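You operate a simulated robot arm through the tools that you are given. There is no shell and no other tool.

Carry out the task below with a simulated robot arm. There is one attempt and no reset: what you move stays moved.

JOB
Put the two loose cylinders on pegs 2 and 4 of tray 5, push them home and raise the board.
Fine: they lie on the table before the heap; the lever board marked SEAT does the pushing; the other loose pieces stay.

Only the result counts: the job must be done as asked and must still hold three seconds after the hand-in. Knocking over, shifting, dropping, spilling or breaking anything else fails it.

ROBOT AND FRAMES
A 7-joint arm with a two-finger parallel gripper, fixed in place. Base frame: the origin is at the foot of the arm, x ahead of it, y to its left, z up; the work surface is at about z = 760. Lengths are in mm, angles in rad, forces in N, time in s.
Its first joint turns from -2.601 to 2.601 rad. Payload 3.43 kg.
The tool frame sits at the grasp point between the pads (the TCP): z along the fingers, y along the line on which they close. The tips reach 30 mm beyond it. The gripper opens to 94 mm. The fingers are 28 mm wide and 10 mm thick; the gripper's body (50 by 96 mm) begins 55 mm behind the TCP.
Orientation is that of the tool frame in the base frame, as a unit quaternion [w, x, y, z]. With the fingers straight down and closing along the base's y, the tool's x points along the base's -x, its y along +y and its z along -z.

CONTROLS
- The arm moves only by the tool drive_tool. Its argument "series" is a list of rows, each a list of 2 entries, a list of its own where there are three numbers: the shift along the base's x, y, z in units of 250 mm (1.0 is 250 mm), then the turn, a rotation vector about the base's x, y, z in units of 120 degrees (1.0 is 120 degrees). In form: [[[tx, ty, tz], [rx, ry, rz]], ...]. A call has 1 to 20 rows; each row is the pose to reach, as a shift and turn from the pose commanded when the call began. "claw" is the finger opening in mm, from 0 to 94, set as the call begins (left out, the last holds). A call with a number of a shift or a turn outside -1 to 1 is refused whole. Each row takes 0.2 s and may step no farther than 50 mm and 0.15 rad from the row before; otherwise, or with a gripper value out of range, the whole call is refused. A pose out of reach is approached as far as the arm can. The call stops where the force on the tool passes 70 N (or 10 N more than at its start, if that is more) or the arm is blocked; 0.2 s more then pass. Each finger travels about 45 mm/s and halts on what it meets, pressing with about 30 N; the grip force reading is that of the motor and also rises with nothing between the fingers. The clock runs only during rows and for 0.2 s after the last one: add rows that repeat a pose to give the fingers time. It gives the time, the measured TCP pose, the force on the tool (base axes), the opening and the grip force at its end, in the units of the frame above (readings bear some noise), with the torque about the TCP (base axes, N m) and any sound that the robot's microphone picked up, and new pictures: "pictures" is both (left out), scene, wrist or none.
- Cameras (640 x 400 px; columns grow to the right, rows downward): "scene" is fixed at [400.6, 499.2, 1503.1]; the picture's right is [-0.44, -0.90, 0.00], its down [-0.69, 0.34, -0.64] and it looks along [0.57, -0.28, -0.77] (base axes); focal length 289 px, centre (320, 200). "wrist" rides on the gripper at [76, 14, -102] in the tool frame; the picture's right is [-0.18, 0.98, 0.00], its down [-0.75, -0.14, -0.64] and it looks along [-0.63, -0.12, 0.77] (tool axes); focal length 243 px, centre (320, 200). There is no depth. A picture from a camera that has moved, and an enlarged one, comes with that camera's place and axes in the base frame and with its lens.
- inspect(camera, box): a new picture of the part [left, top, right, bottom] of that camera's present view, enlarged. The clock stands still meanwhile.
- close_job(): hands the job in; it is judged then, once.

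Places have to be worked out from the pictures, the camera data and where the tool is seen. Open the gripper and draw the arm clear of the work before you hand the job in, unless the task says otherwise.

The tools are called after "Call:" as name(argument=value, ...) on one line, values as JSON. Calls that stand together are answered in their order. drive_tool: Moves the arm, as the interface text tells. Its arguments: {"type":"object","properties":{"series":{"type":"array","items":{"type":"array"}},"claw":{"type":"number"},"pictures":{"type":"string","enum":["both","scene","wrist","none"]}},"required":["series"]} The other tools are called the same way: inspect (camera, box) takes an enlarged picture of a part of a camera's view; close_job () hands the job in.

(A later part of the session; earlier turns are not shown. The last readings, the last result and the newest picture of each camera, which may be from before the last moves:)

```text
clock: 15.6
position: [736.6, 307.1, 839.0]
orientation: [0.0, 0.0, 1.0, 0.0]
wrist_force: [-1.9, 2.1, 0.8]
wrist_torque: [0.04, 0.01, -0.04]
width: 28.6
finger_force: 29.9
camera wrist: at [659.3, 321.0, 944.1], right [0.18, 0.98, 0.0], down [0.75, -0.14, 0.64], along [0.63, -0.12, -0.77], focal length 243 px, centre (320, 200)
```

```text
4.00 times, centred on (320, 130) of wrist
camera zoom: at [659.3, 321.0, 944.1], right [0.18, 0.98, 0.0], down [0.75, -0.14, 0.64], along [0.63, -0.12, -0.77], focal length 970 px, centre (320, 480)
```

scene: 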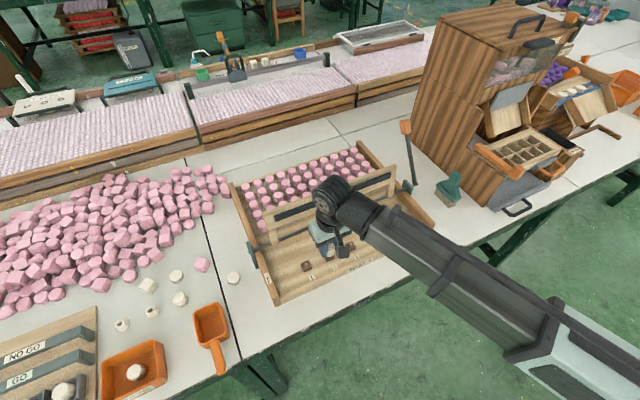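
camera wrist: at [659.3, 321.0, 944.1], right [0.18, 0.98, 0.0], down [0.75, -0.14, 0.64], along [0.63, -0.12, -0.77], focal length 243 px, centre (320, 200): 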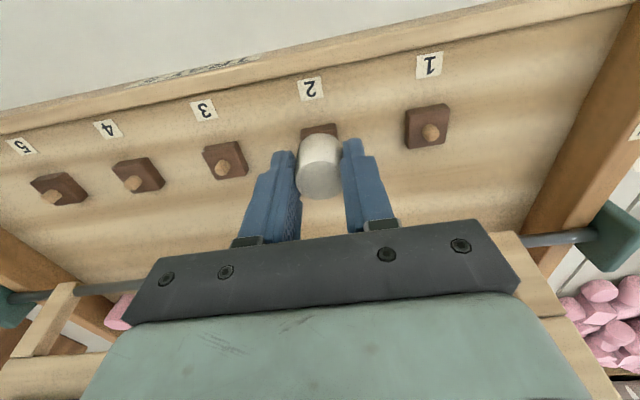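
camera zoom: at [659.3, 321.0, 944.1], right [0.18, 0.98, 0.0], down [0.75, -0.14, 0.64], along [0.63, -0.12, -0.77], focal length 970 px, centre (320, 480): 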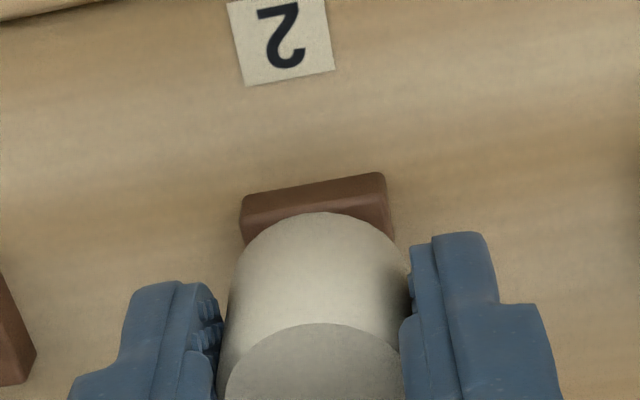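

Small side forces (−1.9, +2.1 N) with no vertical load suggest the peg is inside the bore. I'll ease −1 mm in x and +1 mm in y, and continue down a little.

Call:
drive_tool(series=[[[-0.004, 0.004, 0], [0, 0, 0]], [[-0.004, 0.004, -0.006], [0, 0, 0]], [[-0.004, 0.004, -0.012], [0, 0, 0]], [[-0.004, 0.004, -0.012], [0, 0, 0]]], pictures="wrist")

Call:
inspect(camera="scene", box=[300, 230, 364, 270])

Call:
inspect(camera="wrist", box=[240, 80, 400, 180])

```text
clock: 16.6
position: [734.5, 308.6, 838.3]
orientation: [0.0, 0.0, 1.0, 0.0]
wrist_force: [0.9, -0.6, 5.3]
wrist_torque: [-0.03, -0.05, -0.04]
width: 28.5
finger_force: 30.1
camera wrist: at [658.1, 322.9, 941.5], right [0.18, 0.98, 0.0], down [0.75, -0.14, 0.64], along [0.63, -0.12, -0.77], focal length 243 px, centre (320, 200)
```

wrist: 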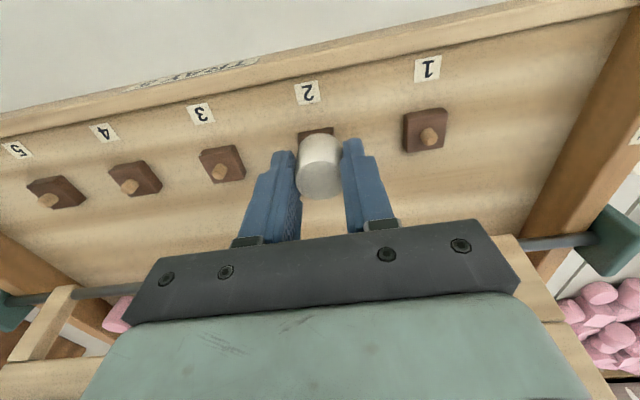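

```text
10.00 times, centred on (332, 250) of scene
camera zoom: at [400.6, 499.2, 1503.1], right [-0.44, -0.9, 0.0], down [-0.69, 0.34, -0.64], along [0.57, -0.28, -0.77], focal length 2888 px, centre (200, -300)
```

zoom: 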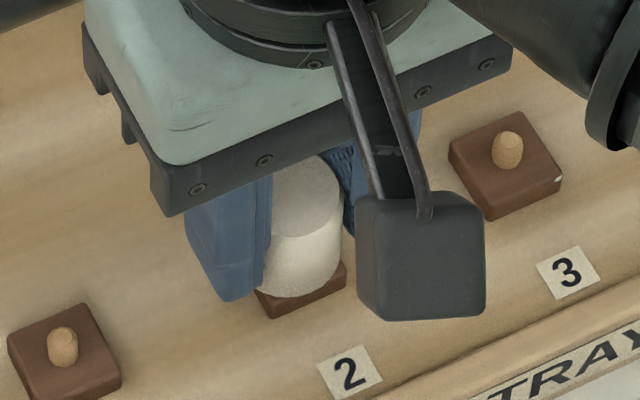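

```text
4.00 times, centred on (320, 130) of wrist
camera zoom: at [658.1, 322.9, 941.5], right [0.18, 0.98, 0.0], down [0.75, -0.14, 0.64], along [0.63, -0.12, -0.77], focal length 970 px, centre (320, 480)
```

zoom: 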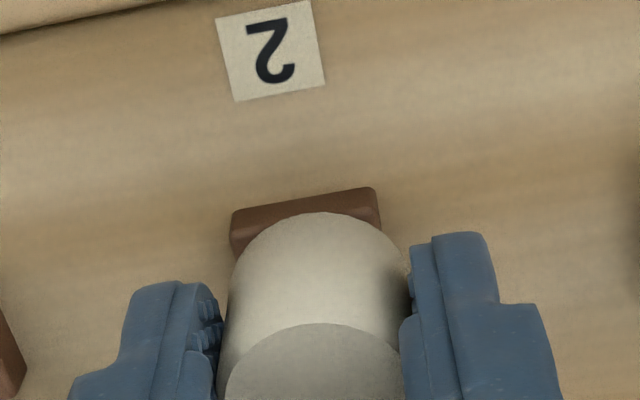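

Vertical resistance of 5 N has started, so the cylinder is on peg 2. I'll open the gripper to 50 mm, then rise straight up.

Call:
drive_tool(series=[[[0, 0, 0], [0, 0, 0]], [[0, 0, 0], [0, 0, 0]], [[0, 0, 0], [0, 0, 0]], [[0, 0, 0.05], [0, 0, 0]], [[0, 0, 0.15], [0, 0, 0]], [[0, 0, 0.3], [0, 0, 0]], [[0, 0, 0.36], [0, 0, 0]], [[0, 0, 0.36], [0, 0, 0]]], claw=50)

Call:
inspect(camera="wrist", box=[240, 50, 400, 150])

Call:
inspect(camera="scene", box=[300, 230, 364, 270])

```text
clock: 18.4
position: [736.4, 306.6, 926.6]
orientation: [0.0, 0.0, 1.0, 0.0]
wrist_force: [0.2, 0.0, 0.3]
wrist_torque: [0.0, 0.05, -0.01]
width: 49.8
finger_force: 0.1
camera wrist: at [659.2, 321.2, 1031.5], right [0.18, 0.98, 0.0], down [0.75, -0.14, 0.64], along [0.63, -0.12, -0.77], focal length 243 px, centre (320, 200)
```

scene: 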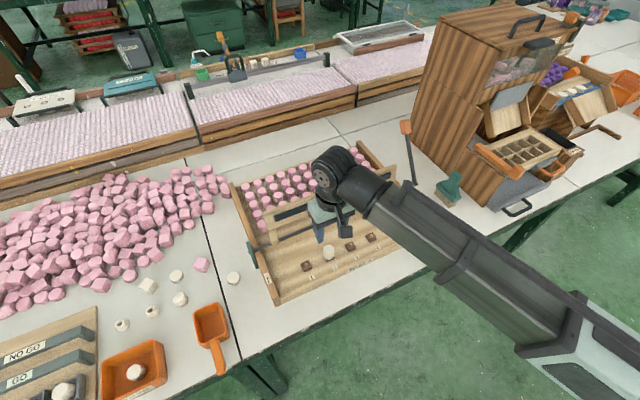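
wrist: 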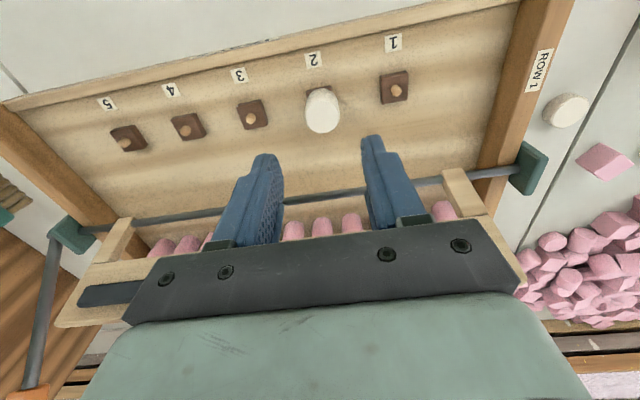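

```text
4.00 times, centred on (320, 100) of wrist
camera zoom: at [659.2, 321.2, 1031.5], right [0.18, 0.98, 0.0], down [0.75, -0.14, 0.64], along [0.63, -0.12, -0.77], focal length 970 px, centre (320, 600)
```

zoom: 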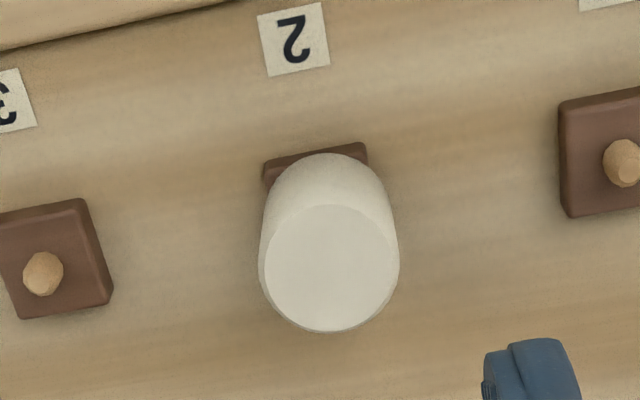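

```text
10.00 times, centred on (332, 250) of scene
camera zoom: at [400.6, 499.2, 1503.1], right [-0.44, -0.9, 0.0], down [-0.69, 0.34, -0.64], along [0.57, -0.28, -0.77], focal length 2888 px, centre (200, -300)
```

zoom: 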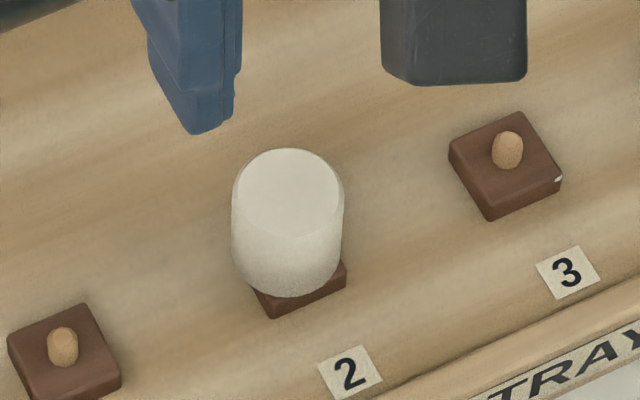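

Cylinder one stands upright on peg 2, and pegs 1–5 have a spacing of about 67.8 mm, so peg 4 is at about (734.4, 172.8). I'll go back for C4.

Call:
drive_tool(series=[[[0, 0.18, 0], [0, 0, 0]], [[0, 0.36, 0], [0, 0, 0]], [[0, 0.54, 0], [0, 0, 0]], [[0, 0.72, 0], [0, 0, 0]], [[0.05, 0.88, 0], [0, 0, 0]], [[0.1, 0.98, 0], [0, 0, 0]], [[0.1, 0.98, 0], [0, 0, 0]]], pictures="none")

```text
clock: 20.0
position: [759.1, 552.5, 926.4]
orientation: [0.0, 0.0, 1.0, 0.0]
wrist_force: [-0.8, -0.2, 0.2]
wrist_torque: [-0.01, 0.0, 0.02]
width: 50.2
finger_force: 0.0
```

Continuing to above C4 (798, 699.5), lowering to z≈850 for a check.

Call:
drive_tool(series=[[[0.05, 0.15, 0], [0, 0, 0]], [[0.1, 0.32, 0], [0, 0, 0]], [[0.156, 0.48, 0], [0, 0, 0]], [[0.156, 0.588, 0], [0, 0, 0]], [[0.156, 0.588, -0.15], [0, 0, 0]], [[0.156, 0.588, -0.3], [0, 0, 0]], [[0.156, 0.588, -0.3], [0, 0, 0]]])

Call:
inspect(camera="wrist", box=[220, 70, 420, 195])

```text
clock: 21.6
position: [799.6, 699.7, 853.0]
orientation: [0.0, 0.0, 1.0, 0.001]
wrist_force: [-0.5, -0.3, 0.3]
wrist_torque: [0.0, 0.0, 0.0]
width: 49.8
finger_force: 0.0
camera wrist: at [723.1, 712.9, 957.3], right [0.18, 0.98, 0.0], down [0.75, -0.14, 0.64], along [0.63, -0.12, -0.77], focal length 243 px, centre (320, 200)
```

scene: 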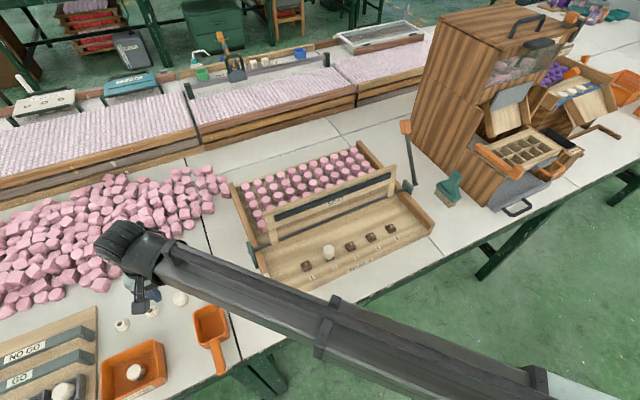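
wrist: 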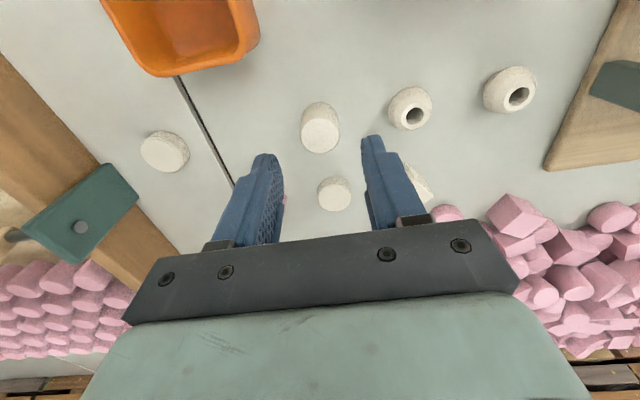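

```text
3.20 times, centred on (320, 132) of wrist
camera zoom: at [723.1, 712.9, 957.3], right [0.18, 0.98, 0.0], down [0.75, -0.14, 0.64], along [0.63, -0.12, -0.77], focal length 776 px, centre (320, 416)
```

zoom: 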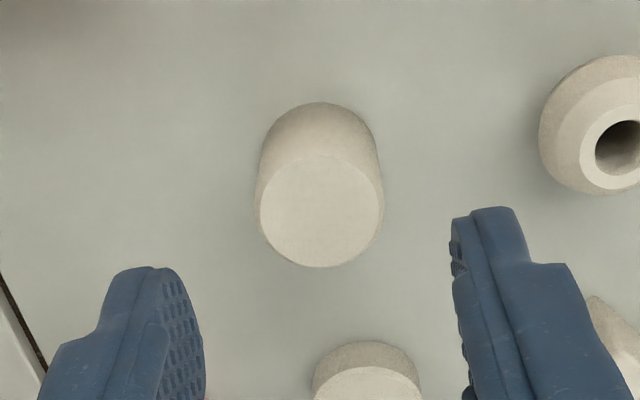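

C4's top centre computes to (798.5, 699.5). I'll descend 53 mm with a −1 mm x trim.

Call:
drive_tool(series=[[[-0.004, 0, -0.08], [0, 0, 0]], [[-0.004, 0, -0.16], [0, 0, 0]], [[-0.004, 0, -0.212], [0, 0, 0]], [[-0.004, 0, -0.212], [0, 0, 0]]], pictures="wrist")

```text
clock: 22.6
position: [800.8, 700.3, 802.1]
orientation: [0.0, 0.0, 1.0, 0.0]
wrist_force: [-0.2, -0.9, -0.4]
wrist_torque: [-0.01, 0.02, 0.01]
width: 50.0
finger_force: 0.0
camera wrist: at [723.3, 713.7, 905.5], right [0.18, 0.98, 0.0], down [0.75, -0.14, 0.64], along [0.63, -0.12, -0.77], focal length 243 px, centre (320, 200)
```

wrist: 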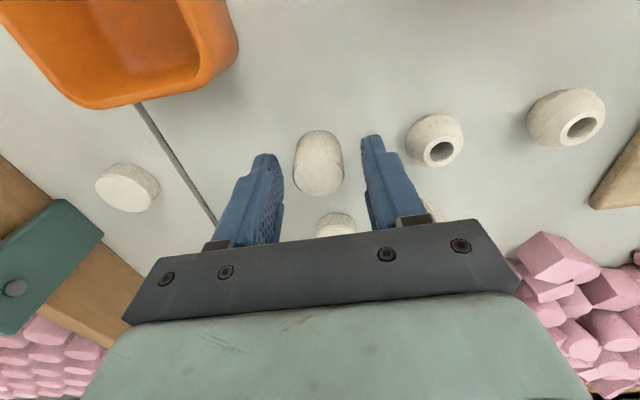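

The TCP is about 2 mm ahead of the cylinder in x and 2 mm high, so I'll trim that first.

Call:
drive_tool(series=[[[-0.008, 0, -0.008], [0, 0, 0]], [[-0.008, 0, -0.008], [0, 0, 0]]], pictures="none")

Call:
drive_tool(series=[[[0, 0, 0], [0, 0, 0]], [[0, 0, 0], [0, 0, 0]], [[0, 0, 0], [0, 0, 0]], [[0, 0, 0], [0, 0, 0]]], claw=22, pictures="wrist")

Call:
inspect(camera="wrist", box=[256, 120, 384, 200])

```text
clock: 23.2
position: [798.7, 699.2, 799.5]
orientation: [0.0, 0.0, 1.0, -0.001]
wrist_force: [0.5, -0.3, -0.7]
wrist_torque: [-0.02, 0.01, -0.01]
width: 50.1
finger_force: 0.0
```

```text
clock: 24.2
position: [796.4, 700.2, 799.2]
orientation: [0.0, 0.0, 1.0, 0.0]
wrist_force: [0.5, 0.2, 0.4]
wrist_torque: [0.04, -0.05, -0.02]
width: 28.2
finger_force: 29.9
camera wrist: at [721.0, 714.0, 903.1], right [0.18, 0.98, 0.0], down [0.75, -0.14, 0.64], along [0.63, -0.12, -0.77], focal length 243 px, centre (320, 200)
```

wrist: 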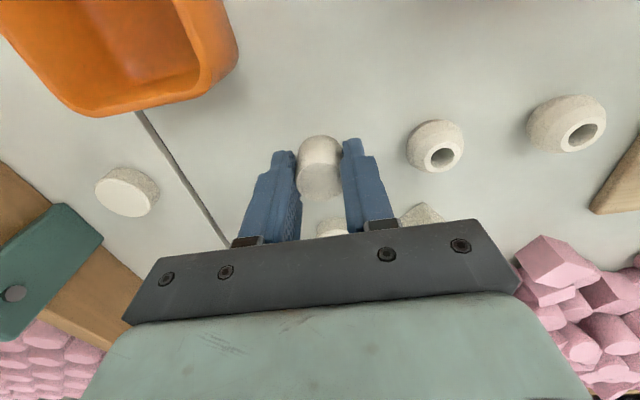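

```text
5.00 times, centred on (320, 160) of wrist
camera zoom: at [721.0, 714.0, 903.1], right [0.18, 0.98, 0.0], down [0.75, -0.14, 0.64], along [0.63, -0.12, -0.77], focal length 1213 px, centre (320, 400)
```

zoom: 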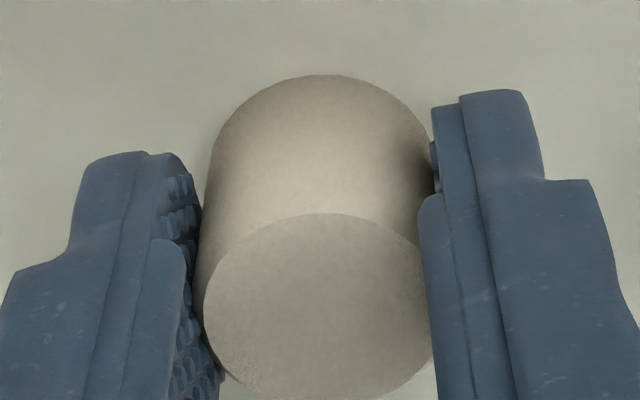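

C4 is gripped, sitting about 1.3 mm further +x in the grip than C2 did. I'll lift it and carry it toward peg 4, targeting TCP (733.2, 172.8).

Call:
drive_tool(series=[[[0, 0, 0.1], [0, 0, 0]], [[0, 0, 0.28], [0, 0, 0]], [[0, 0, 0.46], [0, 0, 0]], [[0, 0, 0.52], [0, 0, 0]], [[-0.12, -0.14, 0.52], [0, 0, 0]], [[-0.24, -0.28, 0.52], [0, 0, 0]], [[-0.256, -0.47, 0.52], [0, 0, 0]], [[-0.256, -0.66, 0.52], [0, 0, 0]], [[-0.256, -0.85, 0.52], [0, 0, 0]], [[-0.256, -1.0, 0.52], [0, 0, 0]]], pictures="none")

Call:
drive_tool(series=[[[0, -0.18, 0], [0, 0, 0]], [[0, -0.36, 0], [0, 0, 0]], [[0, -0.54, 0], [0, 0, 0]], [[0, -0.72, 0], [0, 0, 0]], [[0, -0.86, 0], [0, 0, 0]], [[0, -0.98, 0], [0, 0, 0]], [[0, -0.98, 0], [0, 0, 0]], [[0, -0.98, 0], [0, 0, 0]]])

Call:
inspect(camera="wrist", box=[220, 50, 420, 175])

```text
clock: 26.4
position: [731.8, 449.2, 926.6]
orientation: [0.0, -0.001, 1.0, 0.0]
wrist_force: [-0.2, -0.4, -1.2]
wrist_torque: [-0.02, 0.0, 0.01]
width: 28.4
finger_force: 29.8
```

```text
clock: 28.2
position: [732.0, 203.7, 926.3]
orientation: [0.0, 0.0, 1.0, 0.0]
wrist_force: [0.1, -0.3, -0.1]
wrist_torque: [-0.03, -0.01, 0.01]
width: 28.4
finger_force: 30.2
camera wrist: at [654.7, 216.5, 1030.8], right [0.18, 0.98, 0.0], down [0.75, -0.14, 0.64], along [0.63, -0.12, -0.77], focal length 243 px, centre (320, 200)
```

scene: 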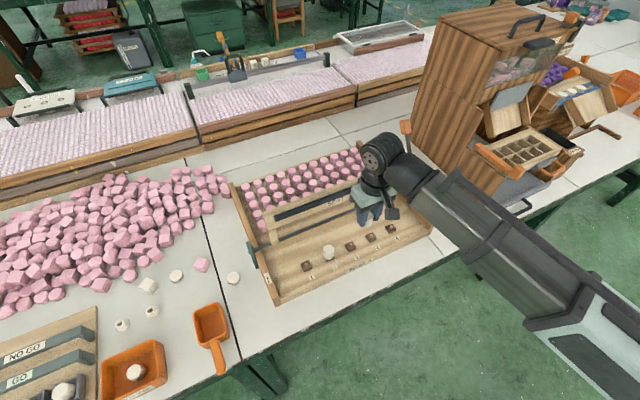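
wrist: 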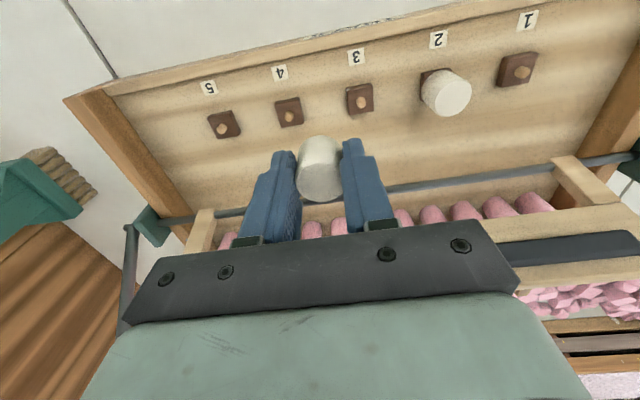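

```text
3.20 times, centred on (320, 112) of wrist
camera zoom: at [654.7, 216.5, 1030.8], right [0.18, 0.98, 0.0], down [0.75, -0.14, 0.64], along [0.63, -0.12, -0.77], focal length 776 px, centre (320, 480)
```

zoom: 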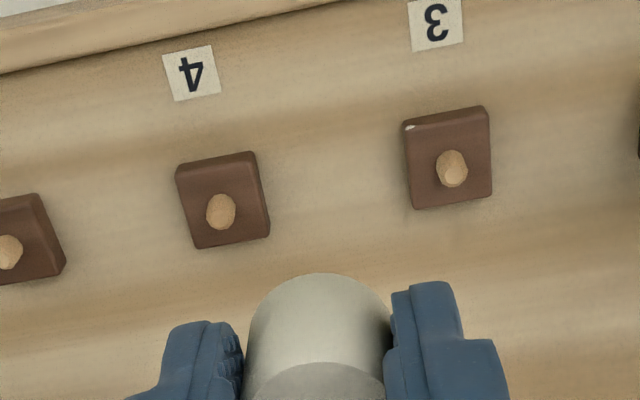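

Peg 4 measures about (733.7, 172.4). I'll move over it and lower to z≈856 for fine alignment.

Call:
drive_tool(series=[[[0.005, -0.121, 0], [0, 0, 0]], [[0.005, -0.121, -0.1], [0, 0, 0]], [[0.005, -0.121, -0.2], [0, 0, 0]], [[0.005, -0.121, -0.28], [0, 0, 0]], [[0.005, -0.121, -0.28], [0, 0, 0]], [[0.005, -0.121, -0.28], [0, 0, 0]]])

Call:
inspect(camera="wrist", box=[240, 80, 400, 180])

Call:
inspect(camera="scene", box=[340, 214, 404, 254])

```text
clock: 29.6
position: [731.5, 174.1, 856.3]
orientation: [-0.001, 0.001, 1.0, -0.001]
wrist_force: [-0.1, 0.4, -0.3]
wrist_torque: [0.02, -0.01, -0.02]
width: 28.3
finger_force: 29.9
camera wrist: at [655.1, 188.1, 960.6], right [0.18, 0.98, 0.0], down [0.75, -0.14, 0.64], along [0.63, -0.12, -0.77], focal length 243 px, centre (320, 200)
```

scene: 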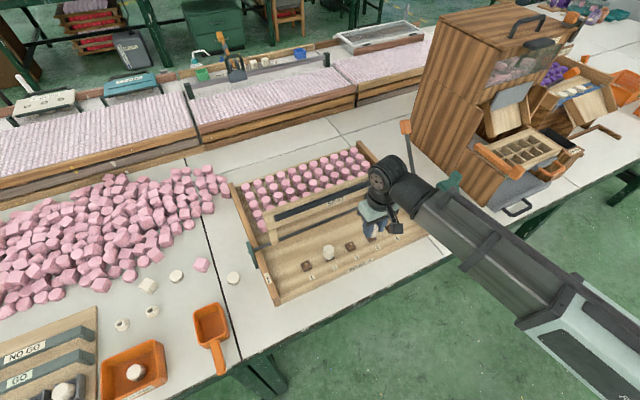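
wrist: 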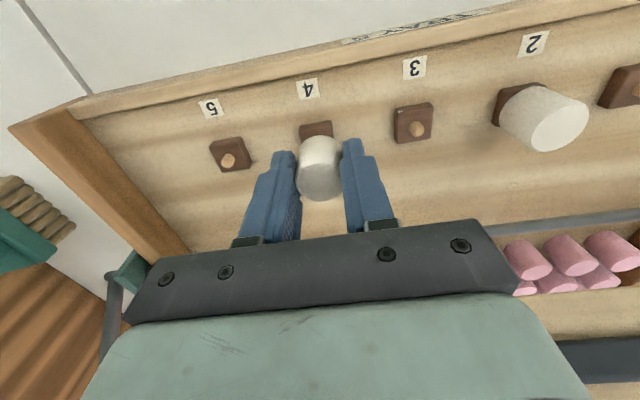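

```text
4.00 times, centred on (320, 130) of wrist
camera zoom: at [655.1, 188.1, 960.6], right [0.18, 0.98, 0.0], down [0.75, -0.14, 0.64], along [0.63, -0.12, -0.77], focal length 970 px, centre (320, 480)
```

zoom: 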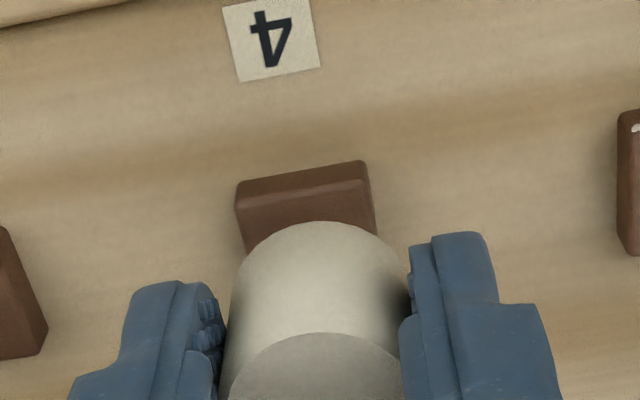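

```text
10.00 times, centred on (372, 234) of scene
camera zoom: at [400.6, 499.2, 1503.1], right [-0.44, -0.9, 0.0], down [-0.69, 0.34, -0.64], along [0.57, -0.28, -0.77], focal length 2888 px, centre (-200, -140)
```

zoom: 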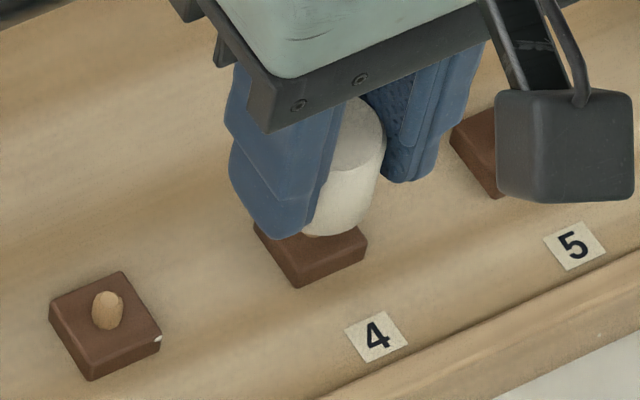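

The cylinder needs about +1.7 mm in x and −1.5 mm in y to centre on peg 4. I'll apply that and lower 4 mm.

Call:
drive_tool(series=[[[0.007, -0.006, 0], [0, 0, 0]], [[0.007, -0.006, -0.016], [0, 0, 0]], [[0.007, -0.006, -0.016], [0, 0, 0]], [[0.007, -0.006, -0.016], [0, 0, 0]]])

Call:
inspect(camera="wrist", box=[240, 80, 400, 180])

Call:
inspect(camera="scene", box=[340, 214, 404, 254])

```text
clock: 30.6
position: [734.8, 172.0, 852.5]
orientation: [0.001, 0.0, 1.0, -0.001]
wrist_force: [0.5, -0.9, 0.0]
wrist_torque: [0.02, 0.01, 0.0]
width: 28.2
finger_force: 30.3
camera wrist: at [657.8, 186.2, 956.7], right [0.18, 0.98, 0.0], down [0.75, -0.14, 0.64], along [0.63, -0.12, -0.77], focal length 243 px, centre (320, 200)
```

scene: 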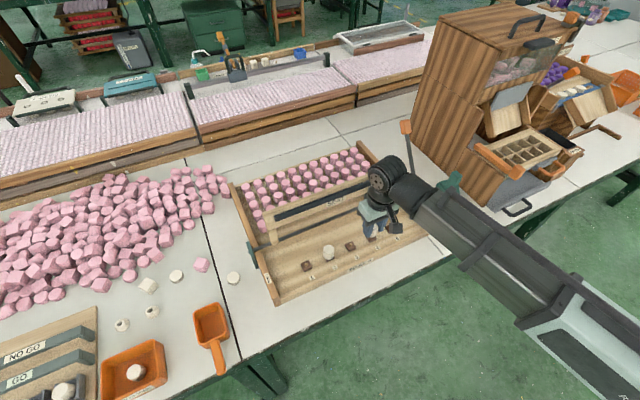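
wrist: 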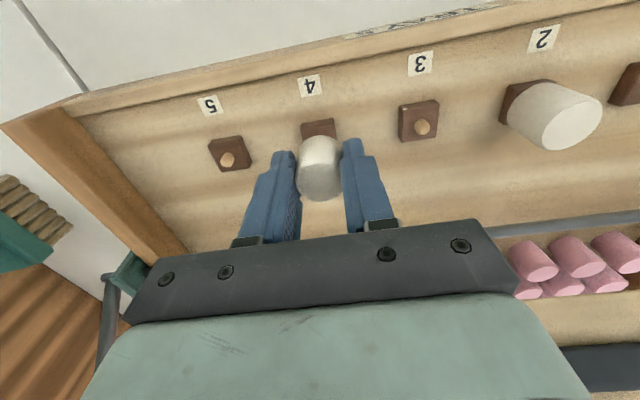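

```text
4.00 times, centred on (320, 130) of wrist
camera zoom: at [657.8, 186.2, 956.7], right [0.18, 0.98, 0.0], down [0.75, -0.14, 0.64], along [0.63, -0.12, -0.77], focal length 970 px, centre (320, 480)
```

zoom: 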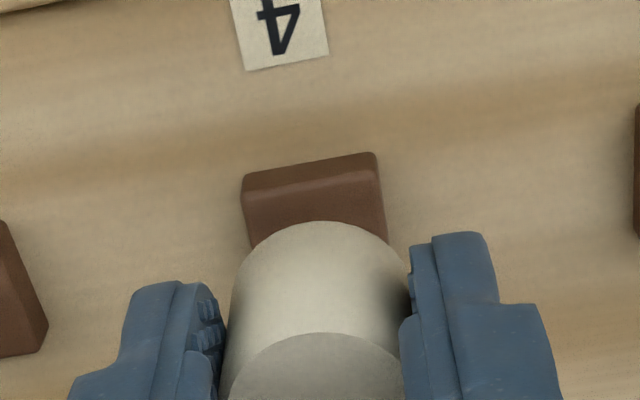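

```text
10.00 times, centred on (372, 234) of scene
camera zoom: at [400.6, 499.2, 1503.1], right [-0.44, -0.9, 0.0], down [-0.69, 0.34, -0.64], along [0.57, -0.28, -0.77], focal length 2888 px, centre (-200, -140)
```

zoom: 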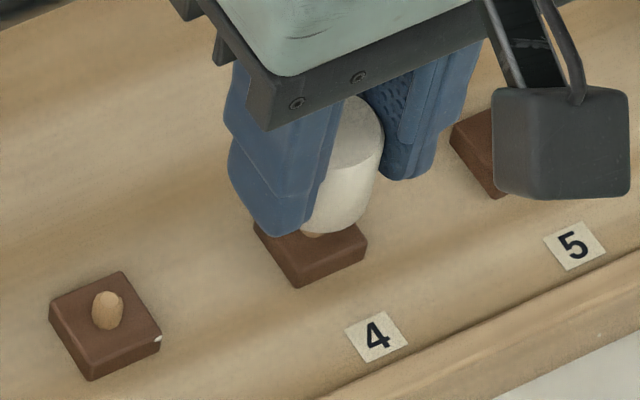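

Now the offset is under 1 mm. I'll trim −0.8 mm in x and +0.5 mm in y, and descend slowly 10 mm.

Call:
drive_tool(series=[[[-0.003, 0.002, -0.008], [0, 0, 0]], [[-0.003, 0.002, -0.016], [0, 0, 0]], [[-0.003, 0.002, -0.024], [0, 0, 0]], [[-0.003, 0.002, -0.032], [0, 0, 0]], [[-0.003, 0.002, -0.04], [0, 0, 0]], [[-0.003, 0.002, -0.04], [0, 0, 0]]], pictures="wrist")

Call:
inspect(camera="wrist", box=[240, 80, 400, 180])

Call:
inspect(camera="scene", box=[340, 214, 404, 254])

```text
clock: 32.0
position: [734.1, 172.0, 842.2]
orientation: [0.0, -0.001, 1.0, 0.0]
wrist_force: [-0.1, 0.2, 0.1]
wrist_torque: [0.0, 0.03, 0.0]
width: 28.3
finger_force: 29.5
camera wrist: at [656.8, 186.6, 946.9], right [0.18, 0.98, 0.0], down [0.75, -0.14, 0.64], along [0.63, -0.12, -0.77], focal length 243 px, centre (320, 200)
```

wrist: 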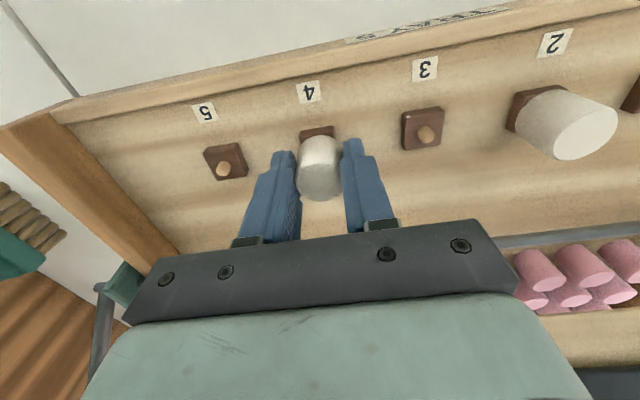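

```text
4.00 times, centred on (320, 130) of wrist
camera zoom: at [656.8, 186.6, 946.9], right [0.18, 0.98, 0.0], down [0.75, -0.14, 0.64], along [0.63, -0.12, -0.77], focal length 970 px, centre (320, 480)
```

zoom: 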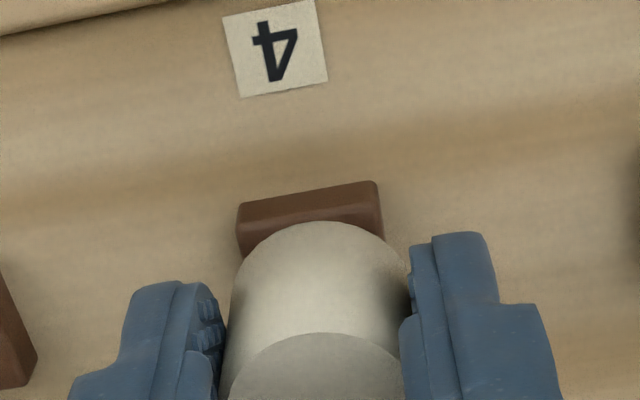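

```text
10.00 times, centred on (372, 234) of scene
camera zoom: at [400.6, 499.2, 1503.1], right [-0.44, -0.9, 0.0], down [-0.69, 0.34, -0.64], along [0.57, -0.28, -0.77], focal length 2888 px, centre (-200, -140)
```

zoom: 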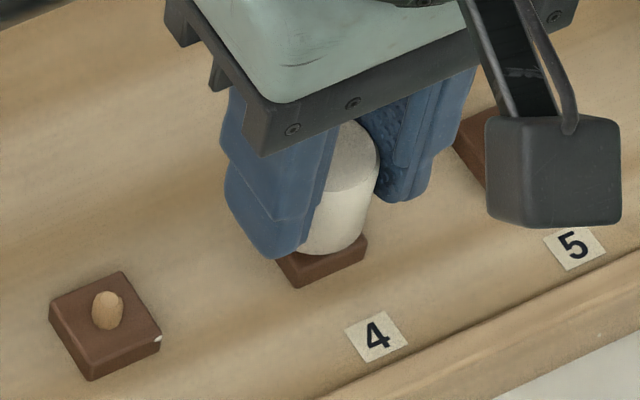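

No load yet at z=842. I'll go another 5 mm down to engage the peg.

Call:
drive_tool(series=[[[0, 0, -0.006], [0, 0, 0]], [[0, 0, -0.012], [0, 0, 0]], [[0, 0, -0.018], [0, 0, 0]], [[0, 0, -0.018], [0, 0, 0]]], pictures="none")

Call:
inspect(camera="scene", box=[340, 214, 404, 254])

```text
clock: 33.0
position: [732.8, 172.6, 837.9]
orientation: [0.0, 0.0, 1.0, 0.0]
wrist_force: [-0.2, -1.3, -1.8]
wrist_torque: [-0.06, 0.02, 0.02]
width: 28.4
finger_force: 30.6
```

```text
10.00 times, centred on (372, 234) of scene
camera zoom: at [400.6, 499.2, 1503.1], right [-0.44, -0.9, 0.0], down [-0.69, 0.34, -0.64], along [0.57, -0.28, -0.77], focal length 2888 px, centre (-200, -140)
```

zoom: 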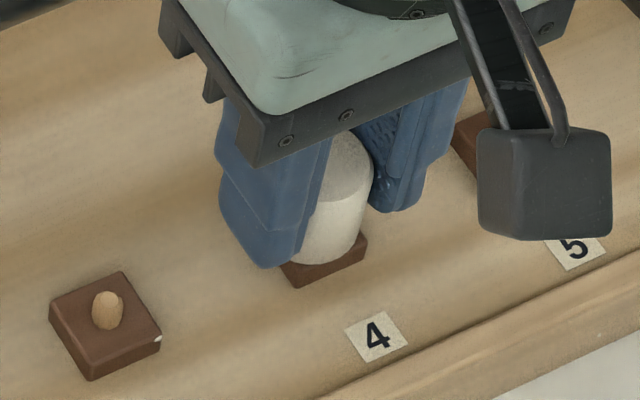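

The force is still only noise-level. I'll go 2 mm further to find the seat resistance as on peg 2.

Call:
drive_tool(series=[[[0.002, 0, -0.004], [0, 0, 0]], [[0.002, 0, -0.008], [0, 0, 0]], [[0.002, 0, -0.008], [0, 0, 0]]], pictures="none")

Call:
inspect(camera="scene", box=[340, 214, 404, 254])

```text
clock: 33.8
position: [733.3, 174.2, 836.2]
orientation: [-0.001, 0.001, 1.0, 0.0]
wrist_force: [-0.7, -3.6, 3.4]
wrist_torque: [-0.1, -0.01, 0.05]
width: 28.5
finger_force: 30.5
```

```text
10.00 times, centred on (372, 234) of scene
camera zoom: at [400.6, 499.2, 1503.1], right [-0.44, -0.9, 0.0], down [-0.69, 0.34, -0.64], along [0.57, -0.28, -0.77], focal length 2888 px, centre (-200, -140)
```

zoom: 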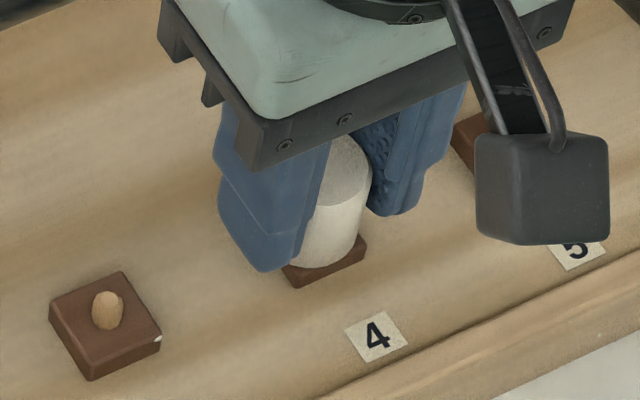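

A side force of −3.6 N in y confirms the bore is on peg 4. I'll relieve 1 mm in y first.

Call:
drive_tool(series=[[[0, -0.005, 0], [0, 0, 0]], [[0, -0.005, 0], [0, 0, 0]]], pictures="none")

Call:
drive_tool(series=[[[0, 0, 0], [0, 0, 0]], [[0, 0, 0], [0, 0, 0]], [[0, 0, 0], [0, 0, 0]], [[0, 0, 0.05], [0, 0, 0]], [[0, 0, 0.15], [0, 0, 0]], [[0, 0, 0.3], [0, 0, 0]], [[0, 0, 0.46], [0, 0, 0]], [[0, 0, 0.46], [0, 0, 0]]], claw=50)

Call:
inspect(camera="wrist", box=[200, 30, 480, 205])

Call:
inspect(camera="scene", box=[290, 200, 418, 280])

```text
clock: 34.4
position: [734.5, 171.9, 836.5]
orientation: [0.0, 0.0, 1.0, -0.001]
wrist_force: [-0.4, -0.6, -1.0]
wrist_torque: [-0.03, 0.01, -0.01]
width: 28.4
finger_force: 29.9
```

```text
clock: 36.2
position: [733.4, 170.6, 952.3]
orientation: [0.0, 0.0, 1.0, 0.0]
wrist_force: [0.1, -0.2, -0.8]
wrist_torque: [0.0, 0.01, 0.03]
width: 50.2
finger_force: 0.1
camera wrist: at [656.8, 185.3, 1055.5], right [0.18, 0.98, 0.0], down [0.75, -0.14, 0.64], along [0.63, -0.12, -0.77], focal length 243 px, centre (320, 200)
```

scene: 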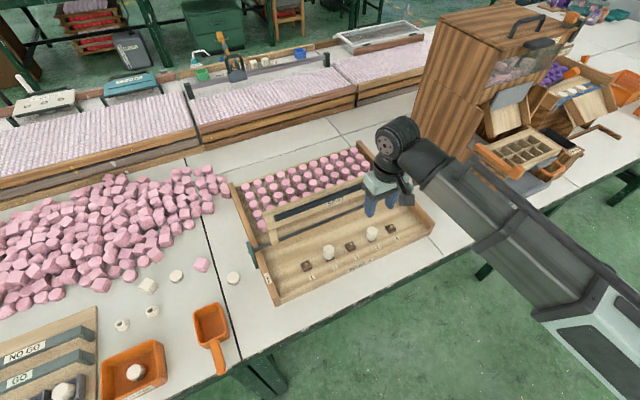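
wrist: 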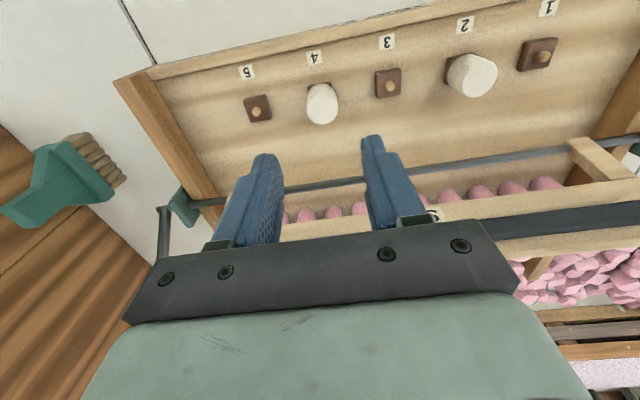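

```text
2.29 times, centred on (340, 118) of wrist
camera zoom: at [656.8, 185.3, 1055.5], right [0.18, 0.98, 0.0], down [0.75, -0.14, 0.64], along [0.63, -0.12, -0.77], focal length 555 px, centre (274, 389)
```

zoom: 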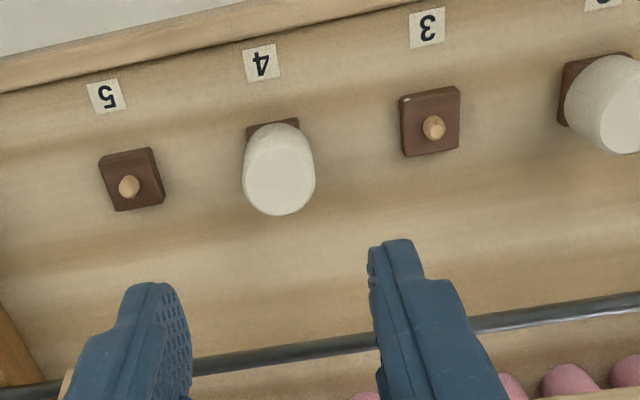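

```text
5.00 times, centred on (354, 240) of scene
camera zoom: at [400.6, 499.2, 1503.1], right [-0.44, -0.9, 0.0], down [-0.69, 0.34, -0.64], along [0.57, -0.28, -0.77], focal length 1444 px, centre (150, 0)
```

zoom: 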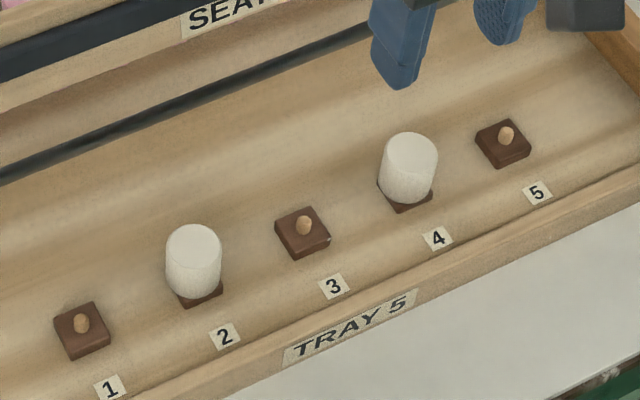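

Both cylinders stand on pegs 2 and 4. Next is the lever: its orange knob is at about (930, −43, 978) and its pivot rod at about (823, y, 835). I'll rise, open fully, and move to a viewpoint looking at the knob.

Call:
drive_tool(series=[[[0, 0, 0.18], [0, 0, 0]], [[0.0, 0, 0.36], [0, 0, 0]], [[0.0, -0.1, 0.432], [0, 0, 0]], [[0.1, -0.25, 0.432], [0, 0, 0]], [[0.2, -0.4, 0.432], [0, 0, 0]], [[0.3, -0.55, 0.432], [0, 0, 0]], [[0.4, -0.7, 0.432], [0, 0, 0]], [[0.468, -0.844, 0.432], [0, 0, 0]], [[0.468, -0.844, 0.432], [0, 0, 0]]], claw=94)

Call:
inspect(camera="wrist", box=[220, 80, 440, 240])

Call:
inspect(camera="scene", box=[300, 100, 492, 220])

```text
clock: 38.2
position: [852.7, -39.3, 1058.5]
orientation: [0.0, 0.0, 1.0, 0.0]
wrist_force: [0.2, -0.2, -0.1]
wrist_torque: [0.01, -0.04, -0.01]
width: 94.0
finger_force: 0.1
camera wrist: at [776.3, -25.7, 1162.7], right [0.18, 0.98, 0.0], down [0.75, -0.14, 0.64], along [0.63, -0.12, -0.77], focal length 243 px, centre (320, 200)
```

scene: 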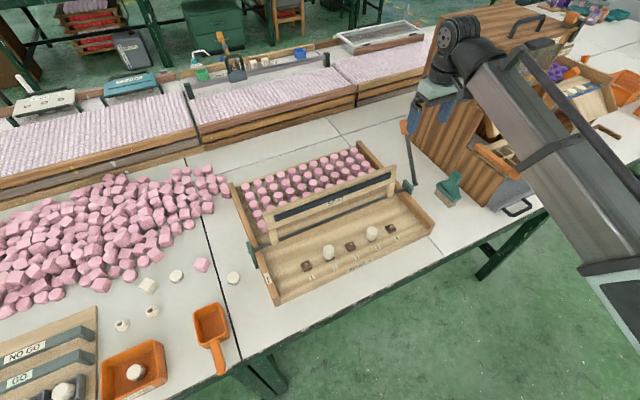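
wrist: 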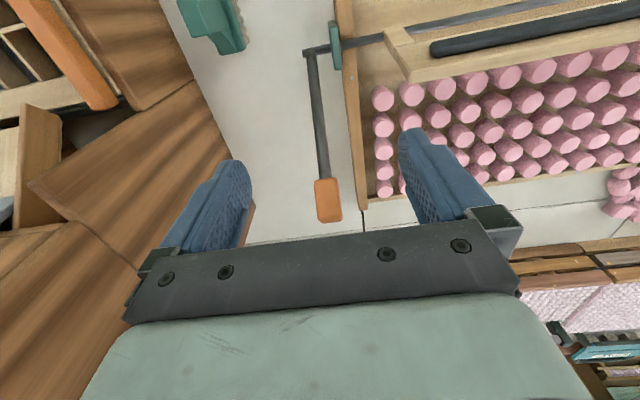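

```text
2.50 times, centred on (330, 160) of wrist
camera zoom: at [776.3, -25.7, 1162.7], right [0.18, 0.98, 0.0], down [0.75, -0.14, 0.64], along [0.63, -0.12, -0.77], focal length 606 px, centre (295, 300)
```

zoom: 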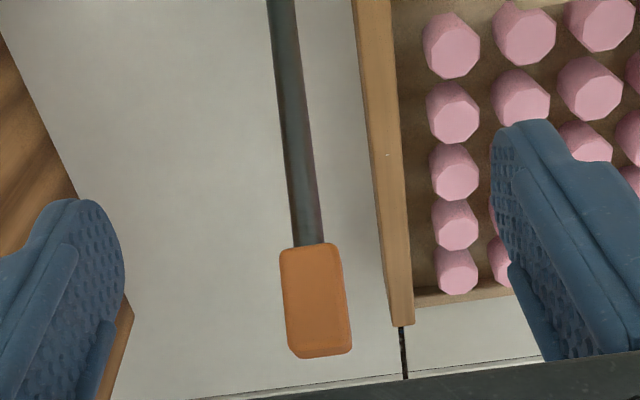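

```text
3.33 times, centred on (396, 160) of scene
camera zoom: at [400.6, 499.2, 1503.1], right [-0.44, -0.9, 0.0], down [-0.69, 0.34, -0.64], along [0.57, -0.28, -0.77], focal length 963 px, centre (67, 333)
```

zoom: 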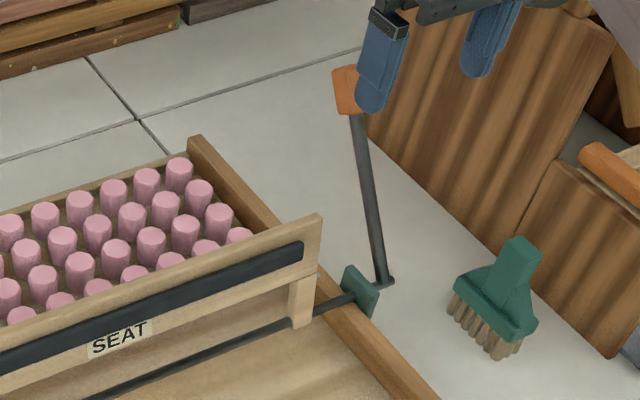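

The knob fits (929.5, −45, 978), about 24 mm wide, and the pivot is at about (823, 835), radius about 178. I'll move above the knob and descend around it with the fingers open.

Call:
drive_tool(series=[[[0.154, -0.022, 0], [0, 0, 0]], [[0.307, -0.022, 0], [0, 0, 0]], [[0.307, -0.022, 0], [0, 0, 0]], [[0.307, -0.022, -0.16], [0, 0, 0]], [[0.307, -0.022, -0.322], [0, 0, 0]], [[0.307, -0.022, -0.322], [0, 0, 0]]], claw=70)

Call:
inspect(camera="wrist", box=[220, 80, 440, 240])

Call:
inspect(camera="scene", box=[340, 60, 532, 180])

```text
clock: 39.6
position: [931.5, -43.5, 978.2]
orientation: [0.0, 0.0, 1.0, 0.0]
wrist_force: [-0.8, -0.3, 0.3]
wrist_torque: [0.01, -0.04, 0.0]
width: 69.9
finger_force: 0.1
camera wrist: at [855.1, -29.7, 1081.1], right [0.18, 0.98, 0.0], down [0.75, -0.14, 0.64], along [0.63, -0.12, -0.77], focal length 243 px, centre (320, 200)
```

scene: 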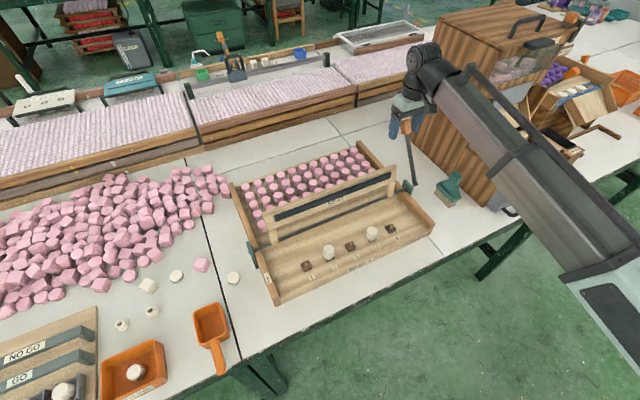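
wrist: 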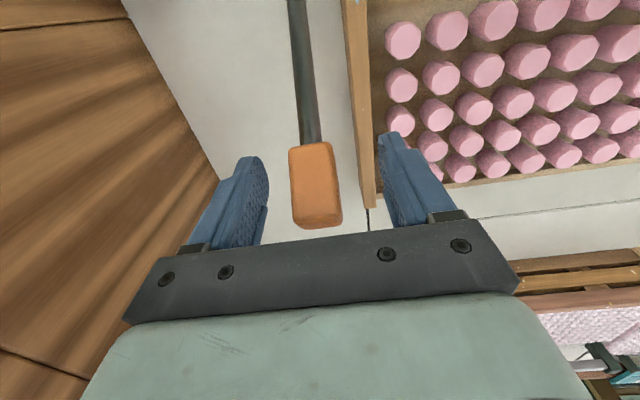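

```text
2.50 times, centred on (330, 160) of wrist
camera zoom: at [855.1, -29.7, 1081.1], right [0.18, 0.98, 0.0], down [0.75, -0.14, 0.64], along [0.63, -0.12, -0.77], focal length 606 px, centre (295, 300)
```

zoom: 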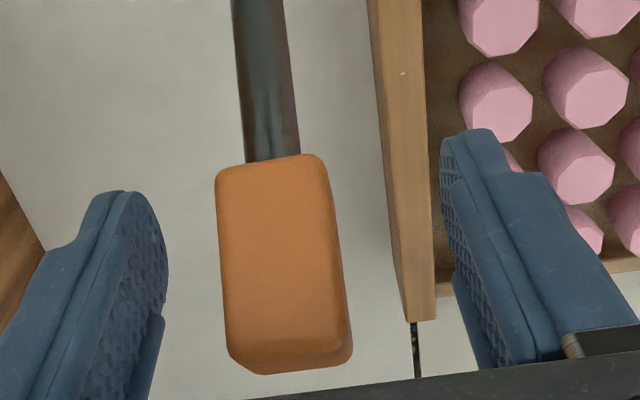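

```text
3.33 times, centred on (436, 120) of scene
camera zoom: at [400.6, 499.2, 1503.1], right [-0.44, -0.9, 0.0], down [-0.69, 0.34, -0.64], along [0.57, -0.28, -0.77], focal length 963 px, centre (-67, 467)
```

zoom: 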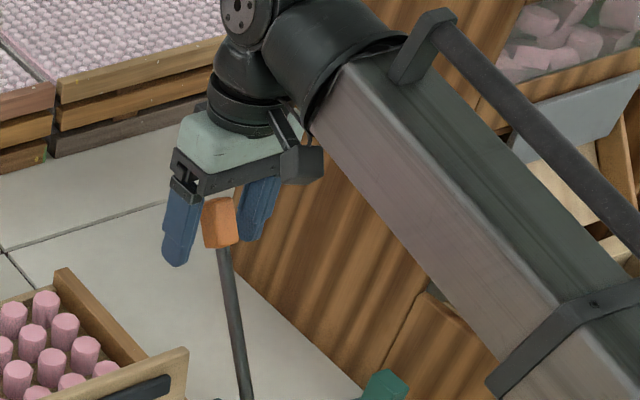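

The knob is between the fingers, about 2.5 mm toward −y from centre. I'll trim and then close on it.

Call:
drive_tool(series=[[[0, -0.01, 0], [0, 0, 0]], [[0, -0.01, 0], [0, 0, 0]]], pictures="none")

Call:
drive_tool(series=[[[0, 0, 0], [0, 0, 0]], [[0, 0, 0], [0, 0, 0]], [[0, 0, 0], [0, 0, 0]], [[0, 0, 0], [0, 0, 0]], [[0, 0, 0], [0, 0, 0]]], claw=14)

```text
clock: 40.2
position: [930.7, -47.3, 978.4]
orientation: [-0.001, 0.0, 1.0, 0.0]
wrist_force: [-0.4, -0.2, -0.5]
wrist_torque: [-0.01, 0.0, 0.0]
width: 70.0
finger_force: 0.0
```

```text
clock: 41.4
position: [931.3, -46.9, 978.8]
orientation: [0.0, 0.0, 1.0, 0.0]
wrist_force: [-0.6, 5.2, -0.4]
wrist_torque: [0.02, -0.02, 0.02]
width: 28.3
finger_force: 45.2
camera wrist: at [854.0, -32.0, 1082.5], right [0.18, 0.98, 0.0], down [0.75, -0.14, 0.64], along [0.63, -0.12, -0.77], focal length 243 px, centre (320, 200)
```

scene: 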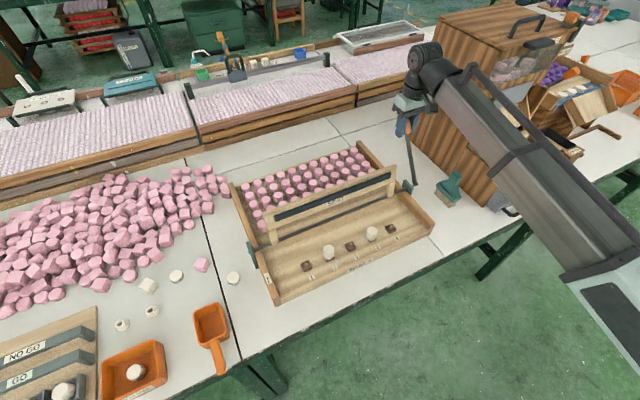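
wrist: 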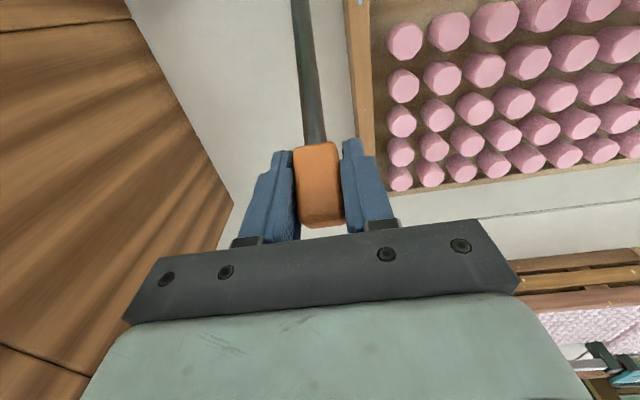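

The knob is gripped at 28.3 mm. I'll start pulling it along the arc about the pivot (37° → 13° from vertical), watching the forces.

Call:
drive_tool(series=[[[-0.042, 0.003, 0.0285], [0, 0, 0]], [[-0.084, 0.003, 0.0548], [0, 0, 0]], [[-0.129, 0.003, 0.0775], [0, 0, 0]], [[-0.1748, 0.003, 0.0972], [0, 0, 0]], [[-0.222, 0.003, 0.1135], [0, 0, 0]], [[-0.2708, 0.003, 0.1264], [0, 0, 0]], [[-0.2708, 0.003, 0.1264], [0, 0, 0]]])

Call:
inspect(camera="scene", box=[220, 60, 476, 300])

```text
clock: 43.0
position: [862.4, -46.0, 1013.5]
orientation: [0.0, -0.001, 1.0, 0.0]
wrist_force: [9.3, 16.1, 7.4]
wrist_torque: [-0.07, -1.37, 0.14]
width: 28.2
finger_force: 44.6
camera wrist: at [785.5, -32.2, 1116.2], right [0.18, 0.98, 0.0], down [0.75, -0.14, 0.64], along [0.63, -0.12, -0.77], focal length 243 px, centre (320, 200)
```

scene: 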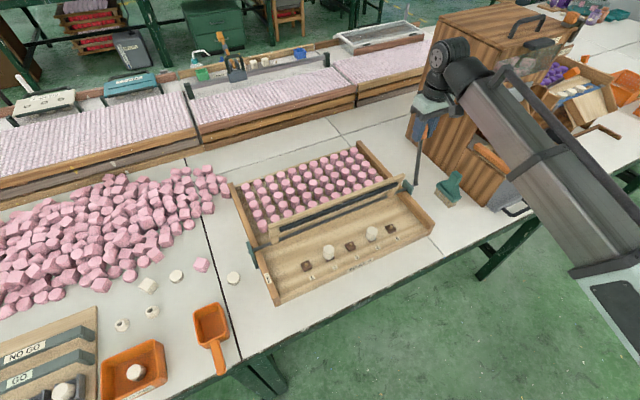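
wrist: 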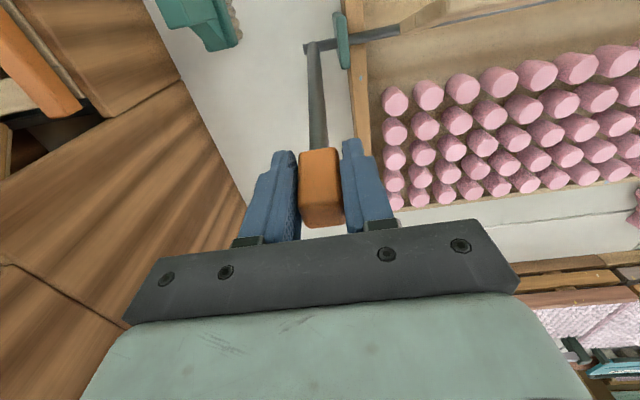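

```text
1.67 times, centred on (348, 180) of scene
camera zoom: at [400.6, 499.2, 1503.1], right [-0.44, -0.9, 0.0], down [-0.69, 0.34, -0.64], along [0.57, -0.28, -0.77], focal length 481 px, centre (273, 233)
```

zoom: 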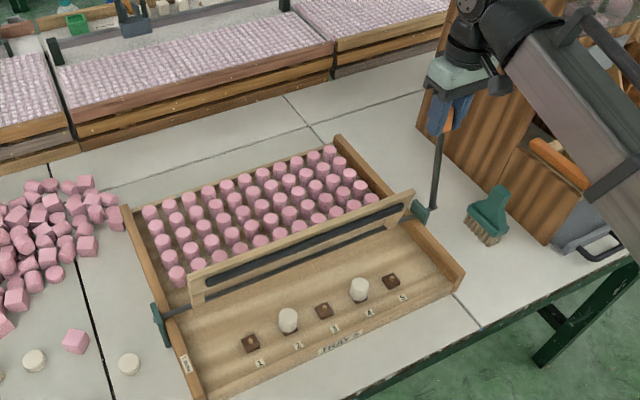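

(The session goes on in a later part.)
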